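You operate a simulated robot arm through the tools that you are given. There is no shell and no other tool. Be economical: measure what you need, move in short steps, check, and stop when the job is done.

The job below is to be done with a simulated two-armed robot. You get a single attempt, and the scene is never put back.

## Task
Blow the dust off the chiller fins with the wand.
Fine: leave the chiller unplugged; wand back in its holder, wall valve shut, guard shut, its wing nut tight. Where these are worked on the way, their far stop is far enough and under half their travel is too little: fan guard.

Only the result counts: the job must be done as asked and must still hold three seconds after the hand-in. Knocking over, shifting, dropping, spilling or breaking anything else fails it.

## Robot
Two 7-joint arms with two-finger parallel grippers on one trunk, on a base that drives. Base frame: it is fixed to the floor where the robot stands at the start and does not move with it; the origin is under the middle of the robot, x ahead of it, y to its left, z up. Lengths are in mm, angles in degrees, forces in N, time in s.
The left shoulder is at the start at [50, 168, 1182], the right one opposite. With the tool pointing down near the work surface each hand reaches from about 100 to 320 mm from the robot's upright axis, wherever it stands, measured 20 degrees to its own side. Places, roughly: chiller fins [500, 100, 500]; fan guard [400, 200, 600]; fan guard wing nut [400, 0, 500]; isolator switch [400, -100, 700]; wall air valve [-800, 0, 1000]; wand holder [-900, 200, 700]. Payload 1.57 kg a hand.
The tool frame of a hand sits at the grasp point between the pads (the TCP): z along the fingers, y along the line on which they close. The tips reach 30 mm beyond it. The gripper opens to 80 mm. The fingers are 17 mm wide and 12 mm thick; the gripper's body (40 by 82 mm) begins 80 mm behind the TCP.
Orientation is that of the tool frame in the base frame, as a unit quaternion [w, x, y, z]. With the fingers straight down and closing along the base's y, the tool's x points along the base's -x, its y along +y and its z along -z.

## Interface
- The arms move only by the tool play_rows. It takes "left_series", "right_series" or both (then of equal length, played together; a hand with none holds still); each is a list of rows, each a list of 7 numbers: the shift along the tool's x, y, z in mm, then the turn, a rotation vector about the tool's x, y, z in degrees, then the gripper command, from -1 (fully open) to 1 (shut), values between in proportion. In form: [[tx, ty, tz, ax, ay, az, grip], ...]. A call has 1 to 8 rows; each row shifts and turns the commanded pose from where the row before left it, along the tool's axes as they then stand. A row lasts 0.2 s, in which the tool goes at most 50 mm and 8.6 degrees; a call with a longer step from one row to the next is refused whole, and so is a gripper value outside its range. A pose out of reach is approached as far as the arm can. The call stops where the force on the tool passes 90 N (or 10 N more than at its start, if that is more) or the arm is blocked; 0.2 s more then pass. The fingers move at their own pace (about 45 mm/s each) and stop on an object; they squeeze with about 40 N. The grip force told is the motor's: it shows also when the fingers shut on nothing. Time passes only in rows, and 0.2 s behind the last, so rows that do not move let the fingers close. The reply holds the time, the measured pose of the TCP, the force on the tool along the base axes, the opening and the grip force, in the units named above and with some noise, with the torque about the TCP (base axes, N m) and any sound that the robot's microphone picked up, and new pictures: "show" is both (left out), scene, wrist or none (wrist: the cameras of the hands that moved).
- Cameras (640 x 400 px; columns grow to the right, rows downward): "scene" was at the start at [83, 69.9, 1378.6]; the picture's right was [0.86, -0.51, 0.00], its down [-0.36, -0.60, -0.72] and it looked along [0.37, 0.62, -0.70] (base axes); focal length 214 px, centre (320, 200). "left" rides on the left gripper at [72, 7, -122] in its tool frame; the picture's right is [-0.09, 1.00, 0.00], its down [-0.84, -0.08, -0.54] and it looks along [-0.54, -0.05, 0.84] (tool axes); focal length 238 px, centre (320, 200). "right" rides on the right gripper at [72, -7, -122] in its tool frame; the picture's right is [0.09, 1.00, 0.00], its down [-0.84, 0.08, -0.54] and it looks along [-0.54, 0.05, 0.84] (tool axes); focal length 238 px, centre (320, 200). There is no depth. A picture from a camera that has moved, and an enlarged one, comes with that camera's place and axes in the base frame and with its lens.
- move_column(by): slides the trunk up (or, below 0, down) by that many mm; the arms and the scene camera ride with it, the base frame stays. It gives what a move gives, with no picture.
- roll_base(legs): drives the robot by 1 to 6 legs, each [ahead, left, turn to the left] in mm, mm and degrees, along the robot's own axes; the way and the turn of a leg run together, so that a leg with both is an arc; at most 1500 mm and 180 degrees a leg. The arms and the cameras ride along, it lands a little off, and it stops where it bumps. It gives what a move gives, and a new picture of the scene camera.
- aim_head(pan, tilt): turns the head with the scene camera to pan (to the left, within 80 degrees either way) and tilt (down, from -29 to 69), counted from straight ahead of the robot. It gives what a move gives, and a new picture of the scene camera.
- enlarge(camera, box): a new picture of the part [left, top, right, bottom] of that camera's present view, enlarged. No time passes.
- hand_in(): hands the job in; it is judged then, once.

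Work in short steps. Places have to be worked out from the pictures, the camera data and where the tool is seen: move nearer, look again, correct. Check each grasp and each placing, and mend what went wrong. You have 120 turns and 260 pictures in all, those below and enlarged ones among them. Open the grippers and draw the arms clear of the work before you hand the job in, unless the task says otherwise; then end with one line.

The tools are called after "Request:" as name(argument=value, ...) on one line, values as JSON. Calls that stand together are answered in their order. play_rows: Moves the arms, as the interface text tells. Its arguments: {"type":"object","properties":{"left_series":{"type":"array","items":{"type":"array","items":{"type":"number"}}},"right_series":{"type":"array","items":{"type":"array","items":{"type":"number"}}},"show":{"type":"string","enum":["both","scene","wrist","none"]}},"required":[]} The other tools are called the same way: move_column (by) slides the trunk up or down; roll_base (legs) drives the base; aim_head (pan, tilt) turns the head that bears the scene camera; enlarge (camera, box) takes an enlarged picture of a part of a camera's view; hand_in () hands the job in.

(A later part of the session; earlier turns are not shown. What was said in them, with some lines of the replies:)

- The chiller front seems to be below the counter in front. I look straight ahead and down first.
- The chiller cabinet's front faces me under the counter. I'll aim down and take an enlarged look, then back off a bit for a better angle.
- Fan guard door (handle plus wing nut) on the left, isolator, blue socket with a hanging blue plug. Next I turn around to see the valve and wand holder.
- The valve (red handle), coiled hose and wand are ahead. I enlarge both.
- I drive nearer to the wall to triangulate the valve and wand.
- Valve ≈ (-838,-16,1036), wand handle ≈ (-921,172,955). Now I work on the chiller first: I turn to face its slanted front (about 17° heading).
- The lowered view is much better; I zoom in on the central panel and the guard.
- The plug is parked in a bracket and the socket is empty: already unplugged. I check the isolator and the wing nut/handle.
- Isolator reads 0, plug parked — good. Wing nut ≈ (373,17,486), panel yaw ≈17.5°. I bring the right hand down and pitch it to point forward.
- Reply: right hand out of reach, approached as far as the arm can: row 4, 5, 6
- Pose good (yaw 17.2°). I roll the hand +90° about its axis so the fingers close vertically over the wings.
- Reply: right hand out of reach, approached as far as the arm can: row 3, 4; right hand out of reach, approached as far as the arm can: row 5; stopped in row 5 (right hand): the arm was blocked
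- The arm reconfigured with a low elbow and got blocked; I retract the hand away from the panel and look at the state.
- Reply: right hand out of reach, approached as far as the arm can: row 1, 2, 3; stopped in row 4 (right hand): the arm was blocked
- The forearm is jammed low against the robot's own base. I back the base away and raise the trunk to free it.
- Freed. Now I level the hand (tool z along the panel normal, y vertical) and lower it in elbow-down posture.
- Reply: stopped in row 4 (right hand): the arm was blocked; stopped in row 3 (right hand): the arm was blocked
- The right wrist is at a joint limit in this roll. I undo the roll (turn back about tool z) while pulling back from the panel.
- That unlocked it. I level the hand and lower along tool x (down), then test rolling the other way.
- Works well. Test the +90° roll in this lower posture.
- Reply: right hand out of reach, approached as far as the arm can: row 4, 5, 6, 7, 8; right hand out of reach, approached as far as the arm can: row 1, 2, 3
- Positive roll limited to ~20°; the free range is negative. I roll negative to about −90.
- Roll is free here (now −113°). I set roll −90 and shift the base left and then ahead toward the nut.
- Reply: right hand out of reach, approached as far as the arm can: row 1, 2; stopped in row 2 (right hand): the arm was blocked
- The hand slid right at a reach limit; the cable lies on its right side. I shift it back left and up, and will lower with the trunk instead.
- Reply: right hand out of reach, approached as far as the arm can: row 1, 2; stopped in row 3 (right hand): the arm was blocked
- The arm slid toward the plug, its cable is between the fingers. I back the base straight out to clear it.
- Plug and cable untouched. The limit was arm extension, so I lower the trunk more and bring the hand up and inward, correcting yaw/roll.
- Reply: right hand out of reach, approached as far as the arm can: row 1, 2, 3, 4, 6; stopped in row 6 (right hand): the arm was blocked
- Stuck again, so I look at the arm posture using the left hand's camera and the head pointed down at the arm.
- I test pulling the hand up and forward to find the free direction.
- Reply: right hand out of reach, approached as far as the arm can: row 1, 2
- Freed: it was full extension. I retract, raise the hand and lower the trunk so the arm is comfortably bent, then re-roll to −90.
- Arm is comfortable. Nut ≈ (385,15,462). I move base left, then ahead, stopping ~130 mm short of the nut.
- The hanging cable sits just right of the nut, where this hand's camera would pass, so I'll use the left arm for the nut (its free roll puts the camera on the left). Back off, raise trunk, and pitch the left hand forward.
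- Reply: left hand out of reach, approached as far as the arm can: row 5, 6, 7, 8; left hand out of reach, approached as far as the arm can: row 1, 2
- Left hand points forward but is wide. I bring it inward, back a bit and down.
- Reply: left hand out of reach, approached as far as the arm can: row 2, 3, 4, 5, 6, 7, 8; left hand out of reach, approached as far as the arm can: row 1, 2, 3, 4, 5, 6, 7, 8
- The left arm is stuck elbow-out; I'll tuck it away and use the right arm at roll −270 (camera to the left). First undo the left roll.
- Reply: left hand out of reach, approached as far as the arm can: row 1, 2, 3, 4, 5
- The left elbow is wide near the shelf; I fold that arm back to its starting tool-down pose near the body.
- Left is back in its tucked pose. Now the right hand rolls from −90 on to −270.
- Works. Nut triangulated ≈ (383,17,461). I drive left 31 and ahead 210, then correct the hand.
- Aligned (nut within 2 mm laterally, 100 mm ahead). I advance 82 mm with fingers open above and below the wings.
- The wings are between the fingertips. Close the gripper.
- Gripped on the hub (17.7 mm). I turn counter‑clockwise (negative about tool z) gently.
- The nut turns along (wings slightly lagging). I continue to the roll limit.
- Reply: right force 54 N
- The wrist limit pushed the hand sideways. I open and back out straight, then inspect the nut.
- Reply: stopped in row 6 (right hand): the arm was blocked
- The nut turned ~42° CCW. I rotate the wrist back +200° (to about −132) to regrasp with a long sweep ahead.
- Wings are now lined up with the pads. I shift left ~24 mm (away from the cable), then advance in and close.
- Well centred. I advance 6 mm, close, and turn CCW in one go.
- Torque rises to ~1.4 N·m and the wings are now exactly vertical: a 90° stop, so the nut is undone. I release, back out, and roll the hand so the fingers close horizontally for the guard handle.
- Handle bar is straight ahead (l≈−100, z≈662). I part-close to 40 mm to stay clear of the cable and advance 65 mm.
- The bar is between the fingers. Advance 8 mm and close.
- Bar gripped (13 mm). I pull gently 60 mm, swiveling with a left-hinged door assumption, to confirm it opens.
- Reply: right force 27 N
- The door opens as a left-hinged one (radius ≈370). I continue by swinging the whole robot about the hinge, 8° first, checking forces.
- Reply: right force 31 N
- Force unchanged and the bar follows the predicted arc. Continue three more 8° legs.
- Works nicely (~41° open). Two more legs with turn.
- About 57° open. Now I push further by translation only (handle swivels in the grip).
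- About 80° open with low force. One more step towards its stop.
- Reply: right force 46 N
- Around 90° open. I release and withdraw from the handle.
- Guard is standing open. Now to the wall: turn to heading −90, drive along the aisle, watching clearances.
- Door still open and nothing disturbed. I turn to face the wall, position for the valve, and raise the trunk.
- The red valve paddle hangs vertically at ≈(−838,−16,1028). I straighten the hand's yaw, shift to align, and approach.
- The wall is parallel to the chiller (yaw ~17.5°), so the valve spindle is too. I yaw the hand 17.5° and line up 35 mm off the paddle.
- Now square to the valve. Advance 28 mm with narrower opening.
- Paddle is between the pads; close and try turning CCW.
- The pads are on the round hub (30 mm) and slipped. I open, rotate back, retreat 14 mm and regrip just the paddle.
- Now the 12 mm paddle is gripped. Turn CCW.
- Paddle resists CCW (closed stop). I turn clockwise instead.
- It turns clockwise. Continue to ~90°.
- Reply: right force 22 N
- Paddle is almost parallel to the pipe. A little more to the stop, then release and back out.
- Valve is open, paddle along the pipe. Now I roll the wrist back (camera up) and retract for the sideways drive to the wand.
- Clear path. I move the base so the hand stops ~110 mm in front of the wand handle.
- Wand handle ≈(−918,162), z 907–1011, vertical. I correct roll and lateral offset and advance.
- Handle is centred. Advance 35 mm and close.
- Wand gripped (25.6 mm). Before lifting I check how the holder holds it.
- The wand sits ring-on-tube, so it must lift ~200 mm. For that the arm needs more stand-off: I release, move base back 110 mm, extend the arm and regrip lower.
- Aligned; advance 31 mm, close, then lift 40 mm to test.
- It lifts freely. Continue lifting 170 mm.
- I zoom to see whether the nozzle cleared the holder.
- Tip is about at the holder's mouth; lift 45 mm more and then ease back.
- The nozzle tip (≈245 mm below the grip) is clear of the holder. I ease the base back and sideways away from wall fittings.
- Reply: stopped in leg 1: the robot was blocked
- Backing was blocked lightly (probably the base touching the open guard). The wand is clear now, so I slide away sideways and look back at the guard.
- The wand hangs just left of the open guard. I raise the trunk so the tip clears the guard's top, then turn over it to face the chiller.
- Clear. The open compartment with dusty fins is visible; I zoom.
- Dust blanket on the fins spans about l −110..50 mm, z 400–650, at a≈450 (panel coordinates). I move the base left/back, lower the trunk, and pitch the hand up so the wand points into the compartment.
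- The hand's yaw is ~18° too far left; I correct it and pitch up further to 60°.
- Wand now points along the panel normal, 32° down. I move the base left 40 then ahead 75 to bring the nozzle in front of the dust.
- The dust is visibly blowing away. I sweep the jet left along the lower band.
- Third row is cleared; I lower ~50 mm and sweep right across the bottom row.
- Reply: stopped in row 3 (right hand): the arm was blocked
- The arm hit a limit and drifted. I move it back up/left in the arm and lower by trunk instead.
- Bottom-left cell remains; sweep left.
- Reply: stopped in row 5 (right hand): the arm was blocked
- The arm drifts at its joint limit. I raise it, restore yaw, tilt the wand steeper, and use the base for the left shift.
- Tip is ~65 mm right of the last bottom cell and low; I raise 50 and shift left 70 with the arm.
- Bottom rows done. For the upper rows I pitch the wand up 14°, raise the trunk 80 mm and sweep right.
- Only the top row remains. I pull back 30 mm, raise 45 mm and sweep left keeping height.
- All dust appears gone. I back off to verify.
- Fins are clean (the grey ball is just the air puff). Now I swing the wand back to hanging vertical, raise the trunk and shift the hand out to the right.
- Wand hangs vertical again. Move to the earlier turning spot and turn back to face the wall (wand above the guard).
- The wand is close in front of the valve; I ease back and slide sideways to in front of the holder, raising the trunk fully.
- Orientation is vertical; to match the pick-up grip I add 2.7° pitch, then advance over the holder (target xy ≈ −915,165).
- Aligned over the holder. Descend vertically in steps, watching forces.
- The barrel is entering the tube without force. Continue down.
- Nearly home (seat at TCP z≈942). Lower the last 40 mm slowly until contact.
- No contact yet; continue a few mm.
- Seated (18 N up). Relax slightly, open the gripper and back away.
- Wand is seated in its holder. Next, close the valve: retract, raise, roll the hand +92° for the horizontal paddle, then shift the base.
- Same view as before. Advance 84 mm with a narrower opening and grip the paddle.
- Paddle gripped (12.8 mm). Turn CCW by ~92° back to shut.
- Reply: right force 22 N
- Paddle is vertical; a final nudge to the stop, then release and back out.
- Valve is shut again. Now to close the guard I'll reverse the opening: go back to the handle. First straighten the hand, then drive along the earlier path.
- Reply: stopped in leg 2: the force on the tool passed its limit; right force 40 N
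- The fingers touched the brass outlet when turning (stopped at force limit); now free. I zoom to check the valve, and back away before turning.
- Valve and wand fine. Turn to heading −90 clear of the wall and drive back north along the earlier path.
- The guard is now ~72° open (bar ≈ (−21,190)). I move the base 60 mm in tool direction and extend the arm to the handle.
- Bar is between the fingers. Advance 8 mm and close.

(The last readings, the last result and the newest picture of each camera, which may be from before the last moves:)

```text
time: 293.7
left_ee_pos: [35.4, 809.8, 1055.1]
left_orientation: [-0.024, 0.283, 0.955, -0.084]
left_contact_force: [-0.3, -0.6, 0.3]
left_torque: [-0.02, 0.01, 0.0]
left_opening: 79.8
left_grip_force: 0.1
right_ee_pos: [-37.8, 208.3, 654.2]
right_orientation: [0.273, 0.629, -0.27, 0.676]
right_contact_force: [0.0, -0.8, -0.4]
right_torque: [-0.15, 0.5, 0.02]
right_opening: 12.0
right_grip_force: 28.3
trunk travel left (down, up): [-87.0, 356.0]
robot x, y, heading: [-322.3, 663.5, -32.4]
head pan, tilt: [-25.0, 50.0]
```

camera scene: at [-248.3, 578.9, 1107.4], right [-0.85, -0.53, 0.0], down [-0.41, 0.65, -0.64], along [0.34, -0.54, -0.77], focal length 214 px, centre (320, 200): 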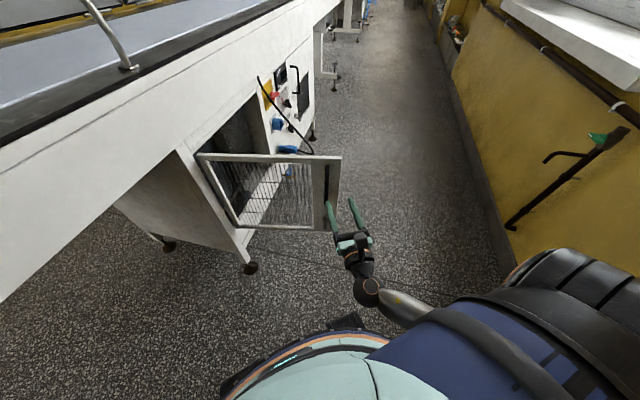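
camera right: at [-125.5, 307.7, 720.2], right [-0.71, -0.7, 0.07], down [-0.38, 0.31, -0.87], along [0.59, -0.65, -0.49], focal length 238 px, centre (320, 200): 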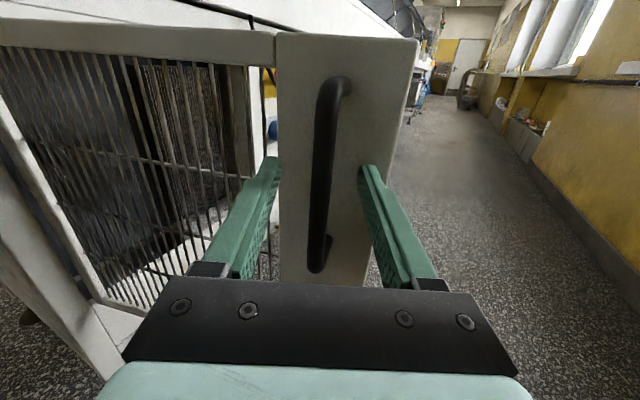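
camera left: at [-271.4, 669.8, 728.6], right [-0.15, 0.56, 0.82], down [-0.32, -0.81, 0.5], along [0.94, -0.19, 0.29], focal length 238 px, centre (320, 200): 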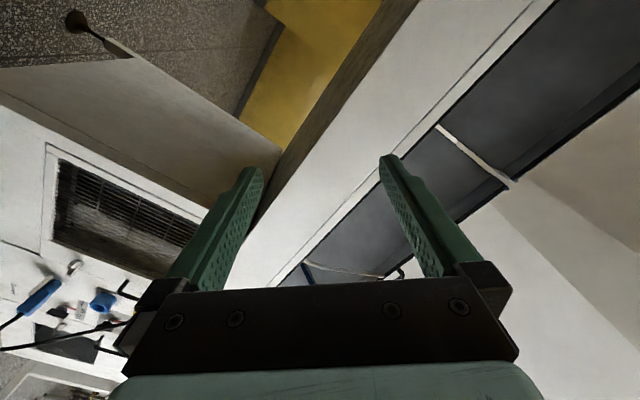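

Gripped (12 mm). I swing the robot back about the hinge, 3×8° first.

Request:
roll_base(legs=[[12, -94, 8], [12, -94, 8], [12, -94, 8]])

```text
time: 296.3
left_ee_pos: [-119.9, 663.2, 1055.3]
left_orientation: [-0.006, 0.078, 0.993, -0.088]
left_contact_force: [-0.2, 0.4, -0.8]
left_torque: [-0.02, -0.01, 0.02]
left_opening: 80.0
left_grip_force: 0.1
right_ee_pos: [58.5, 85.9, 655.0]
right_orientation: [0.128, 0.67, -0.137, 0.718]
right_contact_force: [-11.8, -14.7, -4.0]
right_torque: [-0.34, 0.37, 0.0]
right_opening: 12.2
right_grip_force: 29.4
trunk travel left (down, up): [-87.0, 356.0]
robot x, y, heading: [-390.6, 389.2, -8.7]
head pan, tilt: [-25.0, 50.0]
camera scene: at [-284.9, 340.4, 1107.4], right [-0.56, -0.83, 0.0], down [-0.64, 0.43, -0.64], along [0.53, -0.36, -0.77], focal length 214 px, centre (320, 200)
```

scene: 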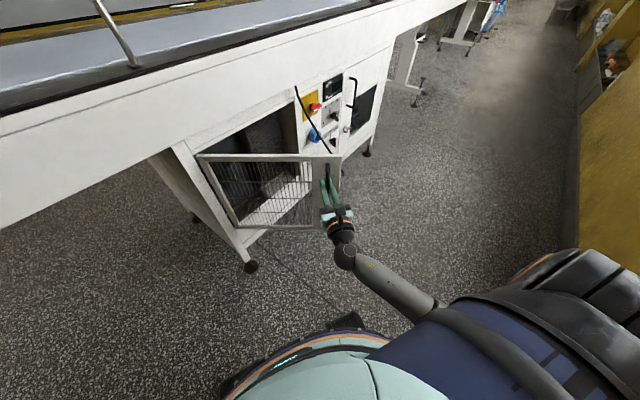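

Smooth. Five more legs.

Request:
roll_base(legs=[[13, -92, 8], [13, -92, 8], [13, -92, 8], [13, -92, 8], [13, -92, 8]])

Request:
enlarge(camera="right", box=[0, 0, 640, 400])

```text
time: 300.2
left_ee_pos: [-204.8, 343.4, 1056.5]
left_orientation: [0.024, -0.26, 0.962, -0.084]
left_contact_force: [0.3, -0.4, -0.8]
left_torque: [0.0, 0.01, 0.0]
left_opening: 80.1
left_grip_force: 0.1
right_ee_pos: [300.8, 4.3, 655.2]
right_orientation: [-0.115, 0.678, 0.092, 0.72]
right_contact_force: [2.0, -27.8, -5.0]
right_torque: [-0.51, -0.12, 0.07]
right_opening: 11.9
right_grip_force: 29.5
trunk travel left (down, up): [-87.0, 356.0]
robot x, y, heading: [-234.6, -38.8, 30.4]
head pan, tilt: [-25.0, 50.0]
camera scene: at [-127.8, -13.7, 1107.4], right [0.09, -1.0, 0.0], down [-0.76, -0.07, -0.64], along [0.64, 0.06, -0.77], focal length 214 px, centre (320, 200)
```

scene: 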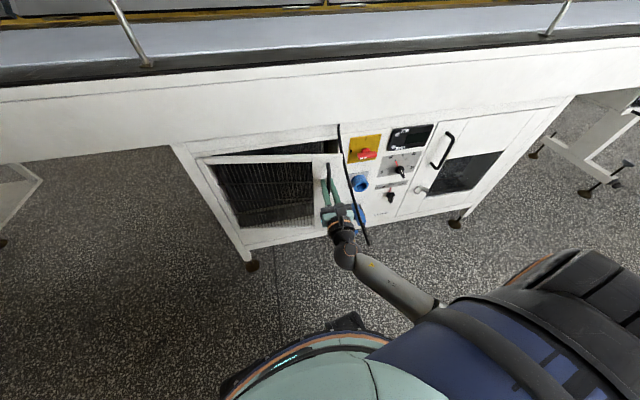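

```text
1.00 times, centred on (320, 200) of right
camera zoom: at [178.3, -28.4, 719.4], right [0.28, -0.96, 0.07], down [-0.45, -0.2, -0.87], along [0.85, 0.22, -0.49], focal length 238 px, centre (320, 200)
```

zoom: 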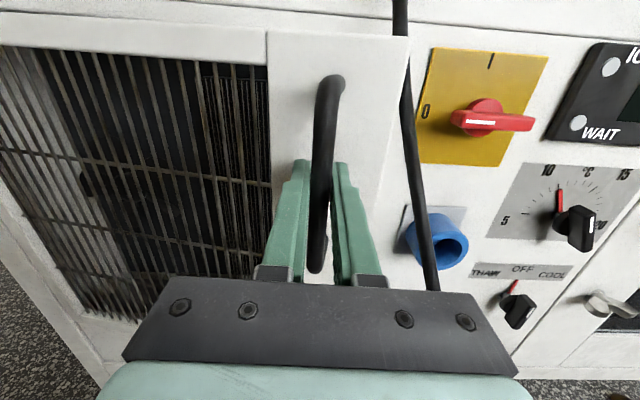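

About 65 mm left. Push the door closed with the arm, yawing slightly along the arc.

Request:
play_rows(right_series=[[0, 2, 15, 1.5, 0, 0, 1], [0, 2, 15, 1, 0, 0, 1], [0, 1, 15, 0, 0, 0, 1], [0, 1, 14, 0, 0, 0, 1], [0, 0, 6, 0, 0, 0, 1], [0, 0, 4, 0, 0, 0, 1]], show="wrist")

```text
time: 301.6
left_ee_pos: [-204.0, 343.0, 1056.9]
left_orientation: [0.025, -0.259, 0.962, -0.083]
left_contact_force: [-0.1, 0.1, -0.2]
left_torque: [0.01, 0.01, -0.01]
left_opening: 79.7
left_grip_force: 0.0
right_ee_pos: [368.2, 12.5, 654.5]
right_orientation: [-0.123, 0.679, 0.103, 0.716]
right_contact_force: [-9.9, -38.4, -12.9]
right_torque: [-0.47, -0.01, 0.04]
right_opening: 12.3
right_grip_force: 29.6
trunk travel left (down, up): [-87.0, 356.0]
robot x, y, heading: [-242.1, -37.1, 30.2]
head pan, tilt: [-25.0, 50.0]
camera right: at [247.4, -22.5, 720.5], right [0.31, -0.95, 0.07], down [-0.45, -0.21, -0.87], along [0.84, 0.23, -0.49], focal length 238 px, centre (320, 200)
```

right: 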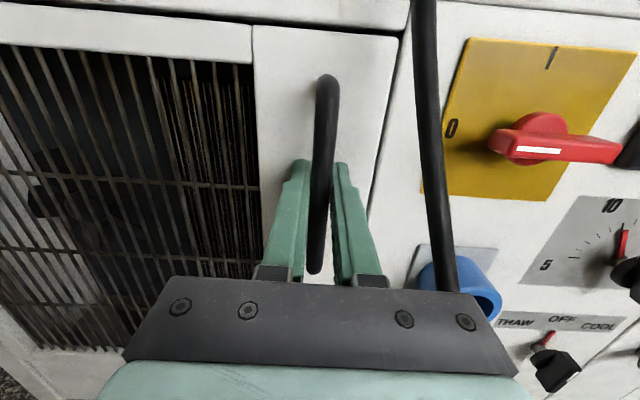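

Door is at its closed position. A last press, then release and withdraw.

Request:
play_rows(right_series=[[0, -2, 5, 0, 0, 0, 1], [0, -2, 4, 0, 0, 0, 1], [0, 0, 0, 0, 0, 0, 0], [0, 0, 0, 0, 0, 0, 0], [0, 0, 0, 0, 0, 0, 0], [0, 0, -25, 0, 0, 0, 0], [0, 0, -30, 0, 0, 0, 0], [0, 0, -25, 0, 0, 0, 0]], show="wrist")

```text
time: 302.5
left_ee_pos: [-205.7, 341.7, 1056.3]
left_orientation: [0.025, -0.257, 0.962, -0.084]
left_contact_force: [0.0, 0.3, 0.6]
left_torque: [0.02, 0.0, -0.02]
left_opening: 80.0
left_grip_force: 0.0
right_ee_pos: [374.9, 10.3, 659.3]
right_orientation: [-0.111, 0.68, 0.095, 0.719]
right_contact_force: [-22.3, -26.8, 6.3]
right_torque: [-0.03, -0.05, -0.05]
right_opening: 22.9
right_grip_force: 0.1
trunk travel left (down, up): [-87.0, 356.0]
robot x, y, heading: [-241.3, -38.2, 30.3]
head pan, tilt: [-25.0, 50.0]
stopped in row 4 (right hand): the force on the tool passed its limit (the readings are from after the stop); the commanded pose is now the measured one
camera right: at [253.0, -21.1, 722.9], right [0.28, -0.96, 0.08], down [-0.45, -0.2, -0.87], along [0.85, 0.21, -0.49], focal length 238 px, centre (320, 200)
```

right: 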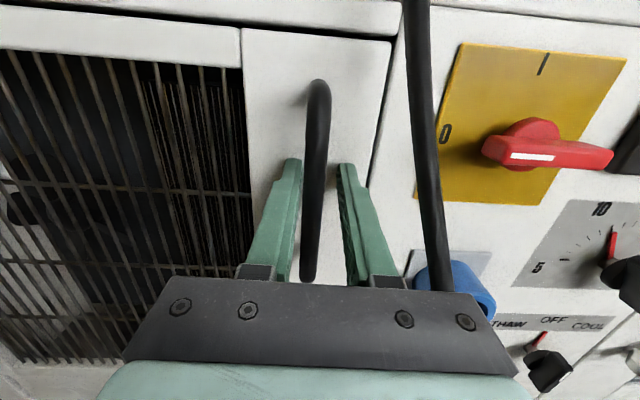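

Door shut. I withdraw and lower to the wing nut (wings vertical, fingers closing horizontally suits).

Request:
play_rows(right_series=[[0, 0, 0, 0, 0, 0, -0.2], [0, 0, 0, 0, 0, 0, -0.2], [0, 0, -25, 0, 0, 0, -0.2], [0, 0, -30, 0, 0, 0, -0.2], [0, 0, -25, 0, 0, 0, -0.2]], show="none")

Request:
move_column(by=-84)

Request:
play_rows(right_series=[[-20, 0, 0, 0, 0, 0, -1], [-25, 0, 0, 0, 0, 0, -1], [-25, 0, 0, 0, 0, 0, -1], [-25, 0, 0, 0, 0, 0, -1], [-19, 0, 0, 0, 0, 0, -1], [0, 0, 0, 0, 0, 0, -1]], show="wrist")

```text
time: 303.7
left_ee_pos: [-204.9, 343.4, 1055.6]
left_orientation: [0.024, -0.259, 0.962, -0.085]
left_contact_force: [0.6, 0.1, -0.8]
left_torque: [-0.01, 0.05, -0.01]
left_opening: 80.0
left_grip_force: 0.1
right_ee_pos: [298.8, -10.8, 653.6]
right_orientation: [-0.116, 0.68, 0.098, 0.717]
right_contact_force: [-0.8, 0.4, -0.2]
right_torque: [0.03, 0.01, 0.0]
right_opening: 48.0
right_grip_force: 0.0
trunk travel left (down, up): [-87.0, 356.0]
robot x, y, heading: [-243.8, -36.1, 30.0]
head pan, tilt: [-25.0, 50.0]
```

```text
time: 304.9
left_ee_pos: [-204.4, 344.0, 971.0]
left_orientation: [0.024, -0.259, 0.962, -0.084]
left_contact_force: [-0.6, 0.2, -0.2]
left_torque: [-0.03, -0.01, 0.02]
left_opening: 80.3
left_grip_force: 0.1
right_ee_pos: [298.1, -11.8, 568.0]
right_orientation: [-0.117, 0.68, 0.1, 0.717]
right_contact_force: [0.0, -0.3, 0.3]
right_torque: [-0.01, 0.02, 0.02]
right_opening: 48.2
right_grip_force: 0.1
trunk travel left (down, up): [-3.0, 440.0]
robot x, y, heading: [-239.8, -43.3, 30.2]
head pan, tilt: [-25.0, 50.0]
```

```text
time: 306.3
left_ee_pos: [-203.3, 342.8, 971.0]
left_orientation: [0.024, -0.258, 0.962, -0.084]
left_contact_force: [0.2, 0.5, -0.2]
left_torque: [0.0, -0.03, 0.01]
left_opening: 80.2
left_grip_force: 0.1
right_ee_pos: [304.5, -8.0, 454.7]
right_orientation: [-0.116, 0.681, 0.098, 0.717]
right_contact_force: [-0.6, 0.4, 0.3]
right_torque: [-0.02, -0.05, -0.01]
right_opening: 80.1
right_grip_force: 0.0
trunk travel left (down, up): [-3.0, 440.0]
robot x, y, heading: [-237.1, -38.7, 30.4]
head pan, tilt: [-25.0, 50.0]
camera right: at [182.6, -41.0, 521.2], right [0.29, -0.95, 0.08], down [-0.45, -0.21, -0.87], along [0.84, 0.22, -0.49], focal length 238 px, centre (320, 200)
```

right: 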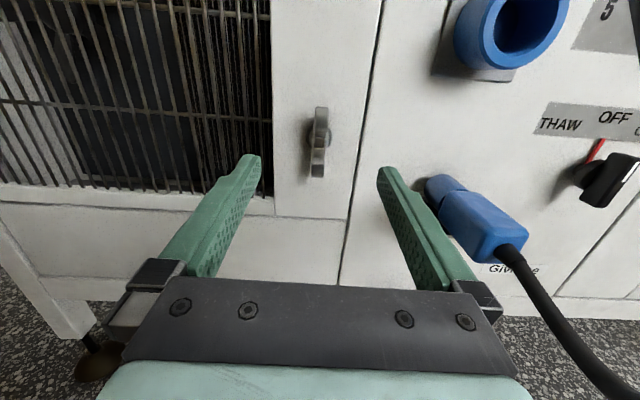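

Nut wings vertical, centred. With a 40 mm opening (clear of the plug) I advance 70 mm, close, and turn clockwise ~50°.

Request:
play_rows(right_series=[[4, 0, 0, 0, 0, 0, 0], [0, 0, 5, 0, 0, 0, 0], [0, 0, 22, 0, 0, 0, 0], [0, 0, 22, 0, 0, 0, 0], [0, 0, 21, 0, 0, 0, 0], [0, 0, 0, 0, 0, 0, 1], [0, 0, 0, 0, 0, 0, 1], [0, 0, 0, 0, 0, 0, 1]], show="wrist")

Request:
play_rows(right_series=[[0, 0, 0, 0, 0, 0, 1], [0, 0, 0, 0, 0, 7, 1], [0, 0, 0, 0, 0, 8, 1], [0, 0, 0, 0, 0, 8, 1], [0, 0, 0, 0, 0, 8, 1], [0, 0, 0, 0, 0, 8, 1], [0, 0, 0, 0, 0, 8, 1]], show="wrist")

```text
time: 308.1
left_ee_pos: [-204.6, 344.7, 971.8]
left_orientation: [0.025, -0.258, 0.962, -0.085]
left_contact_force: [0.0, -0.1, 0.1]
left_torque: [0.03, -0.02, 0.01]
left_opening: 80.2
left_grip_force: 0.1
right_ee_pos: [371.5, 13.2, 464.0]
right_orientation: [-0.117, 0.68, 0.098, 0.717]
right_contact_force: [-0.5, 4.9, -0.2]
right_torque: [0.02, 0.21, 0.07]
right_opening: 19.1
right_grip_force: 28.7
trunk travel left (down, up): [-3.0, 440.0]
robot x, y, heading: [-240.1, -39.8, 30.3]
head pan, tilt: [-25.0, 50.0]
camera right: at [249.3, -19.9, 529.3], right [0.3, -0.95, 0.07], down [-0.45, -0.21, -0.87], along [0.84, 0.22, -0.49], focal length 238 px, centre (320, 200)
```

right: 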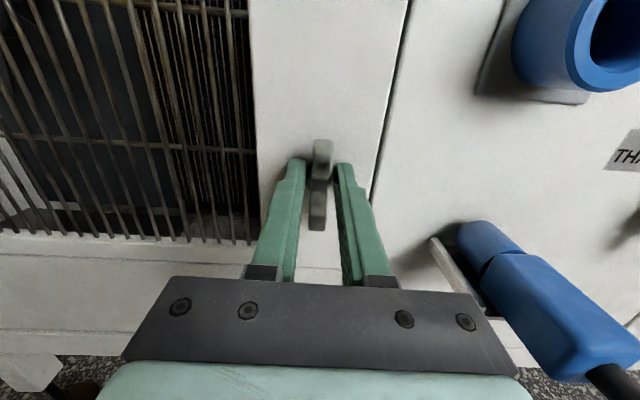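

```text
time: 309.7
left_ee_pos: [-205.3, 342.7, 971.0]
left_orientation: [0.025, -0.258, 0.962, -0.085]
left_contact_force: [-1.2, -0.4, 0.6]
left_torque: [-0.02, 0.02, -0.01]
left_opening: 79.9
left_grip_force: 0.1
right_ee_pos: [370.8, 9.9, 461.6]
right_orientation: [-0.39, 0.663, -0.185, 0.611]
right_contact_force: [-7.8, -15.8, -1.5]
right_torque: [-0.36, 0.79, -0.31]
right_opening: 18.7
right_grip_force: 33.6
trunk travel left (down, up): [-3.0, 440.0]
robot x, y, heading: [-240.0, -41.2, 30.0]
head pan, tilt: [-25.0, 50.0]
camera right: at [266.5, -74.0, 508.7], right [0.25, -0.69, -0.68], down [-0.65, 0.4, -0.64], along [0.71, 0.6, -0.35], focal length 238 px, centre (320, 200)
```

right: 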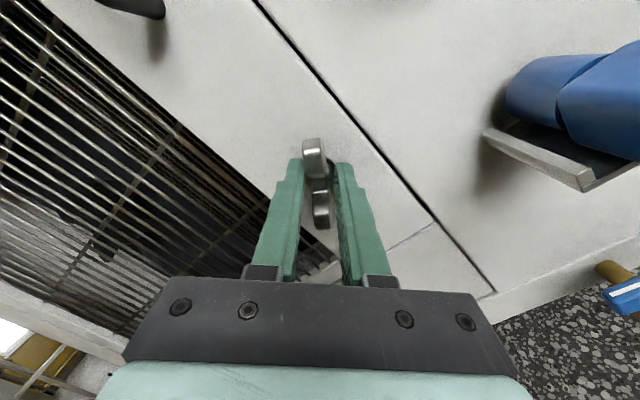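

The nut turned 47°. To avoid the camera hitting the hanging cable, I release, back off and roll the hand −180° for the second half of the turn.

Request:
play_rows(right_series=[[0, 0, 0, 0, 0, 0, 0], [0, 0, 0, 0, 0, 0, 0], [0, 0, 0, 0, 0, 0, 0], [0, 0, -25, 0, 0, 0, 0], [0, 0, -25, 0, 0, 0, 0], [0, 0, -20, 0, 0, -8.2, 0], [0, 0, 0, 0, 0, -8.2, 0], [0, 0, 0, 0, 0, -8.2, 0]], show="none")

Request:
play_rows(right_series=[[0, 0, 0, 0, 0, -8.2, 0], [0, 0, 0, 0, 0, -8.2, 0], [0, 0, 0, 0, 0, -8.2, 0], [0, 0, 0, 0, 0, -8.2, 0], [0, 0, 0, 0, 0, -8.2, 0], [0, 0, 0, 0, 0, -8.2, 0], [0, 0, 0, 0, 0, -8.2, 0], [0, 0, 0, 0, 0, -8.2, 0]], show="none")

Request:
play_rows(right_series=[[0, 0, 0, 0, 0, -8.2, 0], [0, 0, 0, 0, 0, -8.2, 0], [0, 0, 0, 0, 0, -8.2, 0], [0, 0, 0, 0, 0, -8.2, 0], [0, 0, 0, 0, 0, -8.2, 0], [0, 0, 0, 0, 0, -8.2, 0], [0, 0, 0, 0, 0, -8.2, 0], [0, 0, 0, 0, 0, -8.2, 0]], show="wrist")

```text
time: 311.5
left_ee_pos: [-205.1, 344.0, 971.5]
left_orientation: [0.024, -0.259, 0.962, -0.085]
left_contact_force: [0.1, 1.3, 0.4]
left_torque: [-0.03, 0.0, 0.04]
left_opening: 79.9
left_grip_force: 0.1
right_ee_pos: [304.3, -7.7, 458.5]
right_orientation: [-0.252, 0.686, -0.034, 0.681]
right_contact_force: [-0.7, -0.3, 0.2]
right_torque: [-0.02, 0.02, 0.04]
right_opening: 40.0
right_grip_force: 0.1
trunk travel left (down, up): [-3.0, 440.0]
robot x, y, heading: [-243.1, -40.5, 30.3]
head pan, tilt: [-25.0, 50.0]
```

```text
time: 313.3
left_ee_pos: [-204.2, 344.7, 971.9]
left_orientation: [0.025, -0.259, 0.962, -0.085]
left_contact_force: [0.1, -0.1, -0.5]
left_torque: [0.0, -0.03, -0.02]
left_opening: 79.9
left_grip_force: 0.0
right_ee_pos: [304.3, -7.9, 459.9]
right_orientation: [0.157, 0.596, 0.343, 0.709]
right_contact_force: [-0.2, 0.6, -1.0]
right_torque: [0.0, -0.02, 0.06]
right_opening: 40.0
right_grip_force: 0.0
trunk travel left (down, up): [-3.0, 440.0]
robot x, y, heading: [-240.5, -39.8, 30.6]
head pan, tilt: [-25.0, 50.0]
```

```text
time: 315.1
left_ee_pos: [-204.3, 343.0, 972.0]
left_orientation: [0.024, -0.259, 0.962, -0.085]
left_contact_force: [0.2, -0.2, 0.3]
left_torque: [0.0, -0.01, 0.01]
left_opening: 79.9
left_grip_force: 0.1
right_ee_pos: [304.9, -8.0, 458.3]
right_orientation: [0.517, 0.316, 0.61, 0.51]
right_contact_force: [0.1, -0.5, 0.3]
right_torque: [-0.03, 0.02, 0.0]
right_opening: 40.1
right_grip_force: 0.2
trunk travel left (down, up): [-3.0, 440.0]
robot x, y, heading: [-241.7, -40.2, 30.4]
head pan, tilt: [-25.0, 50.0]
camera right: at [169.6, 18.9, 424.4], right [-0.17, 0.36, 0.92], down [-0.3, -0.9, 0.3], along [0.94, -0.23, 0.26], focal length 238 px, centre (320, 200)
```

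right: 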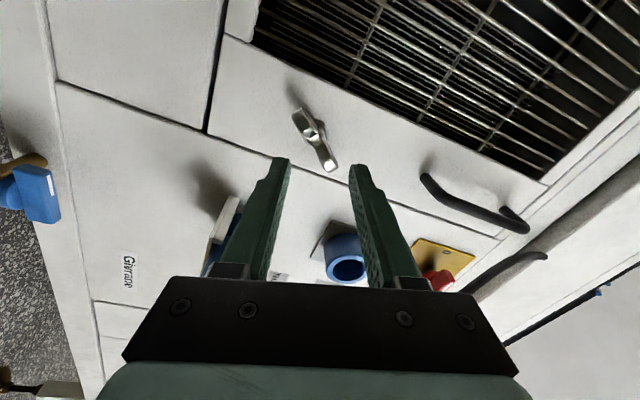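

I roll the remaining −25° to line up with the wings, advance, close and turn clockwise ~52° to the tight stop.

Request:
play_rows(right_series=[[0, 0, 0, 0, 0, -8.2, 0], [0, 0, 0, 0, 0, -8.2, 0], [0, 0, 0, 0, 0, -8.2, 0], [0, 0, 10, 0, 0, 0, 0], [0, 0, 20, 0, 0, 0, 0], [0, 0, 20, 0, 0, 0, 0], [0, 0, 20, 0, 0, 0, 0], [0, 0, 0, 0, 0, 0, 0]], show="wrist")

Request:
play_rows(right_series=[[0, 0, 0, 0, 0, 0, 1], [0, 0, 0, 0, 0, 0, 1], [0, 0, 0, 0, 0, 0, 1], [0, 0, 0, 0, 0, 7, 1], [0, 0, 0, 0, 0, 7, 1], [0, 0, 0, 0, 0, 7, 1], [0, 0, 0, 0, 0, 7, 1], [0, 0, 0, 0, 0, 7, 1]], show="none")

Request:
play_rows(right_series=[[0, 0, 0, 0, 0, 7, 1], [0, 0, 0, 0, 0, 7, 1], [0, 0, 0, 0, 0, 5, 1], [0, 0, 0, 0, 0, 0, 1]], show="wrist")

```text
time: 316.7
left_ee_pos: [-207.2, 341.4, 971.4]
left_orientation: [0.026, -0.256, 0.963, -0.084]
left_contact_force: [-0.2, -0.1, 0.3]
left_torque: [0.02, -0.03, -0.02]
left_opening: 80.0
left_grip_force: 0.0
right_ee_pos: [354.0, -29.6, 444.4]
right_orientation: [0.627, 0.154, 0.674, 0.36]
right_contact_force: [-28.3, -3.9, 13.0]
right_torque: [0.6, -0.74, 0.87]
right_opening: 51.3
right_grip_force: 6.3
trunk travel left (down, up): [-3.0, 440.0]
robot x, y, heading: [-242.1, -41.1, 30.0]
head pan, tilt: [-25.0, 50.0]
stopped in row 7 (right hand): the force on the tool passed its limit (the readings are from after the stop); the commanded pose is now the measured one
camera right: at [226.8, -22.5, 382.4], right [-0.26, 0.75, 0.61], down [-0.4, -0.66, 0.64], along [0.88, -0.08, 0.47], focal length 238 px, centre (320, 200)
```

right: 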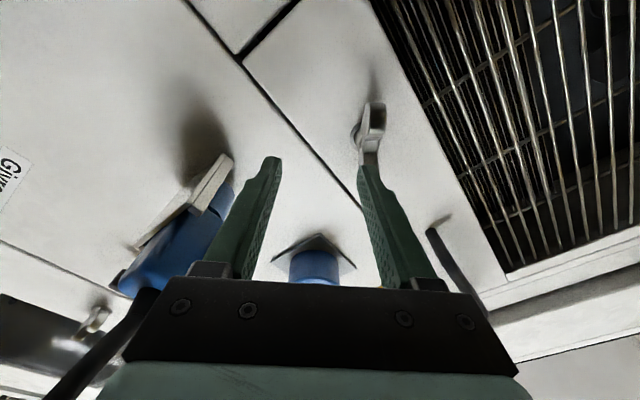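

```text
time: 318.5
left_ee_pos: [-204.5, 343.1, 971.0]
left_orientation: [0.023, -0.257, 0.962, -0.085]
left_contact_force: [0.1, -0.4, -0.2]
left_torque: [-0.01, -0.01, -0.02]
left_opening: 80.2
left_grip_force: 0.0
right_ee_pos: [355.6, -29.0, 443.5]
right_orientation: [0.487, 0.354, 0.596, 0.531]
right_contact_force: [-0.1, -0.8, 0.2]
right_torque: [0.01, 0.05, 0.01]
right_opening: 0.0
right_grip_force: 21.6
trunk travel left (down, up): [-3.0, 440.0]
robot x, y, heading: [-241.0, -39.6, 30.2]
head pan, tilt: [-25.0, 50.0]
```

```text
time: 319.5
left_ee_pos: [-204.2, 343.2, 971.2]
left_orientation: [0.025, -0.256, 0.963, -0.084]
left_contact_force: [-0.1, -0.4, -0.4]
left_torque: [0.0, 0.02, -0.02]
left_opening: 80.0
left_grip_force: 0.1
right_ee_pos: [354.6, -26.8, 442.9]
right_orientation: [0.393, 0.447, 0.53, 0.604]
right_contact_force: [0.3, -0.7, 0.2]
right_torque: [-0.03, -0.02, 0.05]
right_opening: 0.2
right_grip_force: 20.8
trunk travel left (down, up): [-3.0, 440.0]
robot x, y, heading: [-243.7, -41.6, 30.0]
head pan, tilt: [-25.0, 50.0]
camera right: at [217.1, 6.4, 441.4], right [-0.03, -0.04, 1.0], down [-0.27, -0.96, -0.05], along [0.96, -0.27, 0.02], focal length 238 px, centre (320, 200)
```

right: 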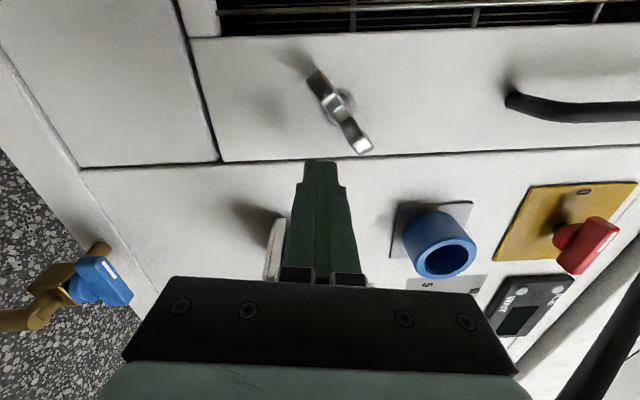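

The roll limit made the hand drift right; the wings are now ~31° from tight. I back out, recentre at roll −288 (which was steady), advance, close, turn clockwise, then release and back out to inspect.

Request:
play_rows(right_series=[[0, 0, -30, 0, 0, 0, 1], [0, 0, -30, 0, 0, 0, 0], [17, 6, 12, 0, 0, 0, 0], [17.3, 6.3, 12.6, 0, 0, 0, 0], [0, 0, 0, 0, 0, -8.2, 0], [0, 0, 0, 0, 0, -8.2, 0], [0, 0, 0, 0, 0, -6, 0], [0, 0, 0, 0, 0, 0, 0]], show="none")

Request:
play_rows(right_series=[[0, 0, 22, 0, 0, 0, 0], [0, 0, 22, 0, 0, 0, 0], [0, 0, 22, 0, 0, 0, 0], [0, 0, 0, 0, 0, 0, 1], [0, 0, 0, 0, 0, 0, 1], [0, 0, 0, 0, 0, 0, 1], [0, 0, 0, 0, 0, 0, 1]], show="wrist")

Request:
play_rows(right_series=[[0, 0, 0, 0, 0, 7, 1], [0, 0, 0, 0, 0, 7, 1], [0, 0, 0, 0, 0, 7, 1], [0, 0, 0, 0, 0, 7, 1], [0, 0, 0, 0, 0, 6, 1], [0, 0, 0, 0, 0, 0, 1]], show="wrist")

```text
time: 321.3
left_ee_pos: [-203.9, 340.9, 972.3]
left_orientation: [0.023, -0.257, 0.963, -0.083]
left_contact_force: [0.4, 0.3, 0.1]
left_torque: [-0.04, -0.02, 0.0]
left_opening: 80.3
left_grip_force: 0.1
right_ee_pos: [316.8, -20.0, 456.2]
right_orientation: [0.512, 0.331, 0.608, 0.509]
right_contact_force: [-0.2, -0.3, -0.4]
right_torque: [-0.03, 0.03, 0.02]
right_opening: 39.9
right_grip_force: 0.1
trunk travel left (down, up): [-3.0, 440.0]
robot x, y, heading: [-241.9, -41.1, 30.2]
head pan, tilt: [-25.0, 50.0]
```

```text
time: 322.9
left_ee_pos: [-203.5, 343.7, 972.2]
left_orientation: [0.023, -0.257, 0.963, -0.084]
left_contact_force: [0.7, -1.2, -0.3]
left_torque: [-0.02, 0.02, -0.02]
left_opening: 79.9
left_grip_force: 0.0
right_ee_pos: [372.4, 12.9, 458.7]
right_orientation: [0.502, 0.335, 0.609, 0.515]
right_contact_force: [1.9, 4.4, -10.2]
right_torque: [-0.26, 0.71, -0.44]
right_opening: 19.8
right_grip_force: 33.5
trunk travel left (down, up): [-3.0, 440.0]
robot x, y, heading: [-243.6, -40.9, 30.1]
head pan, tilt: [-25.0, 50.0]
camera right: at [237.1, 41.5, 430.4], right [-0.13, 0.33, 0.94], down [-0.3, -0.91, 0.28], along [0.95, -0.24, 0.22], focal length 238 px, centre (320, 200)
```

right: 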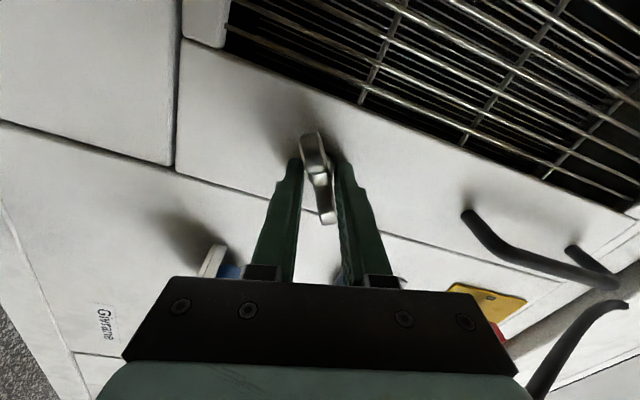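

```text
time: 324.3
left_ee_pos: [-204.8, 344.5, 969.6]
left_orientation: [0.024, -0.257, 0.962, -0.085]
left_contact_force: [-0.4, -0.1, -1.0]
left_torque: [0.01, 0.02, -0.03]
left_opening: 79.8
left_grip_force: 0.1
right_ee_pos: [372.6, 13.3, 459.2]
right_orientation: [0.328, 0.499, 0.484, 0.64]
right_contact_force: [-2.0, 6.4, -15.3]
right_torque: [-0.63, 1.17, -0.06]
right_opening: 20.0
right_grip_force: 33.9
trunk travel left (down, up): [-3.0, 440.0]
robot x, y, heading: [-243.7, -39.8, 30.1]
head pan, tilt: [-25.0, 50.0]
camera right: at [235.6, 44.0, 472.2], right [0.04, -0.23, 0.97], down [-0.27, -0.94, -0.21], along [0.96, -0.26, -0.1], focal length 238 px, centre (320, 200)
```

right: 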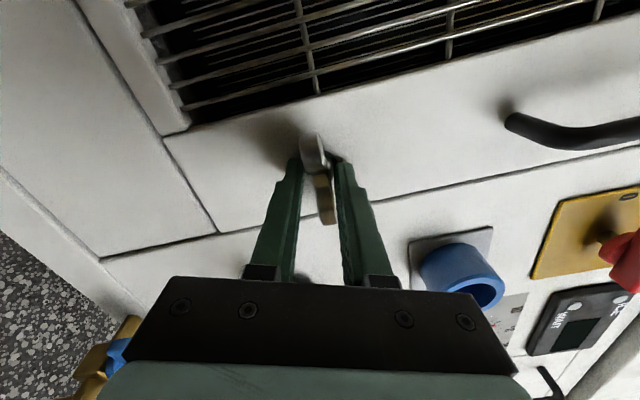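

Gripped and the wings are now horizontal. I turn a bit further to be firmly at the stop, release, and back out to check.

Request:
play_rows(right_series=[[0, 0, 0, 0, 0, 6, 1], [0, 0, 0, 0, 0, 6, 1], [0, 0, 0, 0, 0, 5, 1], [0, 0, 0, 0, 0, 0, 1]], show="none")

Request:
play_rows(right_series=[[0, 0, 0, 0, 0, 0, 0], [0, 0, 0, 0, 0, 0, 0], [0, 0, 0, 0, 0, 0, 0], [0, 0, -25, 0, 0, 0, 0], [0, 0, -30, 0, 0, 0, 0], [0, 0, -25, 0, 0, 0, 0]], show="wrist")

```text
time: 325.3
left_ee_pos: [-204.0, 343.0, 970.4]
left_orientation: [0.023, -0.257, 0.962, -0.084]
left_contact_force: [-0.6, -0.5, 0.4]
left_torque: [-0.05, 0.04, 0.0]
left_opening: 79.9
left_grip_force: 0.1
right_ee_pos: [373.0, 11.5, 460.2]
right_orientation: [0.233, 0.564, 0.405, 0.681]
right_contact_force: [-1.5, 1.6, -11.9]
right_torque: [-2.03, 0.72, 0.51]
right_opening: 25.6
right_grip_force: 37.1
trunk travel left (down, up): [-3.0, 440.0]
robot x, y, heading: [-240.3, -40.7, 30.3]
head pan, tilt: [-25.0, 50.0]
```

```text
time: 326.7
left_ee_pos: [-203.4, 344.1, 971.1]
left_orientation: [0.023, -0.257, 0.962, -0.084]
left_contact_force: [-0.4, -0.3, 0.2]
left_torque: [-0.05, 0.01, 0.01]
left_opening: 80.1
left_grip_force: 0.0
right_ee_pos: [300.3, -11.9, 457.6]
right_orientation: [0.233, 0.563, 0.402, 0.683]
right_contact_force: [-0.4, -0.5, 0.1]
right_torque: [0.01, 0.04, -0.01]
right_opening: 39.9
right_grip_force: 0.1
trunk travel left (down, up): [-3.0, 440.0]
robot x, y, heading: [-242.8, -39.6, 30.3]
head pan, tilt: [-25.0, 50.0]
camera right: at [164.2, 11.7, 489.6], right [0.11, -0.49, 0.86], down [-0.29, -0.85, -0.45], along [0.95, -0.2, -0.24], focal length 238 px, centre (320, 200)
```

right: 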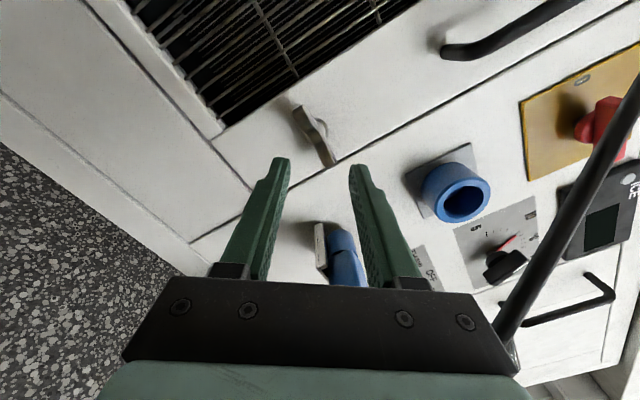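

The stop was reached (≈1.7 N·m); nut tight, guard flush. I open the gripper, back the robot clear, and hand in.

Request:
play_rows(right_series=[[0, 0, -20, 0, 0, 0, -1], [0, 0, -20, 0, 0, 0, -1], [0, 0, 0, 0, 0, 0, -1]], show="none")

Request:
roll_base(legs=[[-120, 0, 0]])

Request:
hand_in()

```text
time: 327.7
left_ee_pos: [-205.6, 343.2, 972.3]
left_orientation: [0.024, -0.257, 0.962, -0.084]
left_contact_force: [0.5, 0.1, -0.2]
left_torque: [0.01, 0.04, 0.0]
left_opening: 80.0
left_grip_force: 0.0
right_ee_pos: [291.1, -42.3, 477.1]
right_orientation: [0.262, 0.554, 0.381, 0.692]
right_contact_force: [0.4, -0.5, -0.4]
right_torque: [0.02, -0.02, -0.01]
right_opening: 79.8
right_grip_force: 0.1
trunk travel left (down, up): [-3.0, 440.0]
robot x, y, heading: [-241.9, -41.8, 30.3]
head pan, tilt: [-25.0, 50.0]
stopped in row 3 (right hand): the arm was blocked; the commanded pose is now the measured one
```

```text
time: 328.9
left_ee_pos: [-307.4, 281.4, 972.3]
left_orientation: [0.024, -0.256, 0.963, -0.084]
left_contact_force: [-0.1, -0.4, -0.1]
left_torque: [0.0, -0.01, -0.01]
left_opening: 79.8
left_grip_force: 0.0
right_ee_pos: [185.1, -105.2, 476.9]
right_orientation: [0.263, 0.555, 0.38, 0.692]
right_contact_force: [0.0, -0.3, 0.2]
right_torque: [0.0, -0.03, -0.01]
right_opening: 79.8
right_grip_force: 0.0
trunk travel left (down, up): [-3.0, 440.0]
robot x, y, heading: [-347.5, -97.7, 30.0]
head pan, tilt: [-25.0, 50.0]
camera scene: at [-234.0, -75.3, 1023.4], right [0.09, -1.0, 0.0], down [-0.76, -0.07, -0.64], along [0.64, 0.06, -0.77], focal length 214 px, centre (320, 200)
```

scene: 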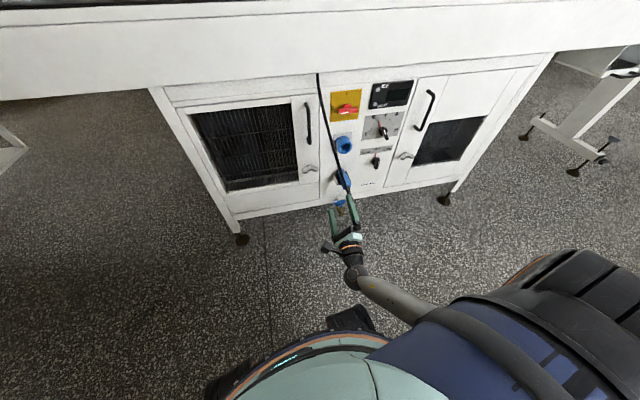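

```text
The job is handed in.
```

The dust is off the chiller fins, the chiller is still unplugged, the wand is back in its holder, the wall valve is shut, the guard is closed and its wing nut is tight; two contacts happened on the way: backing up for the wand, the base stopped against something, probably the open guard, which later stood part closed, and turning from the wall the fingers hit the brass outlet beside the valve, with no damage seen and the valve still shut.
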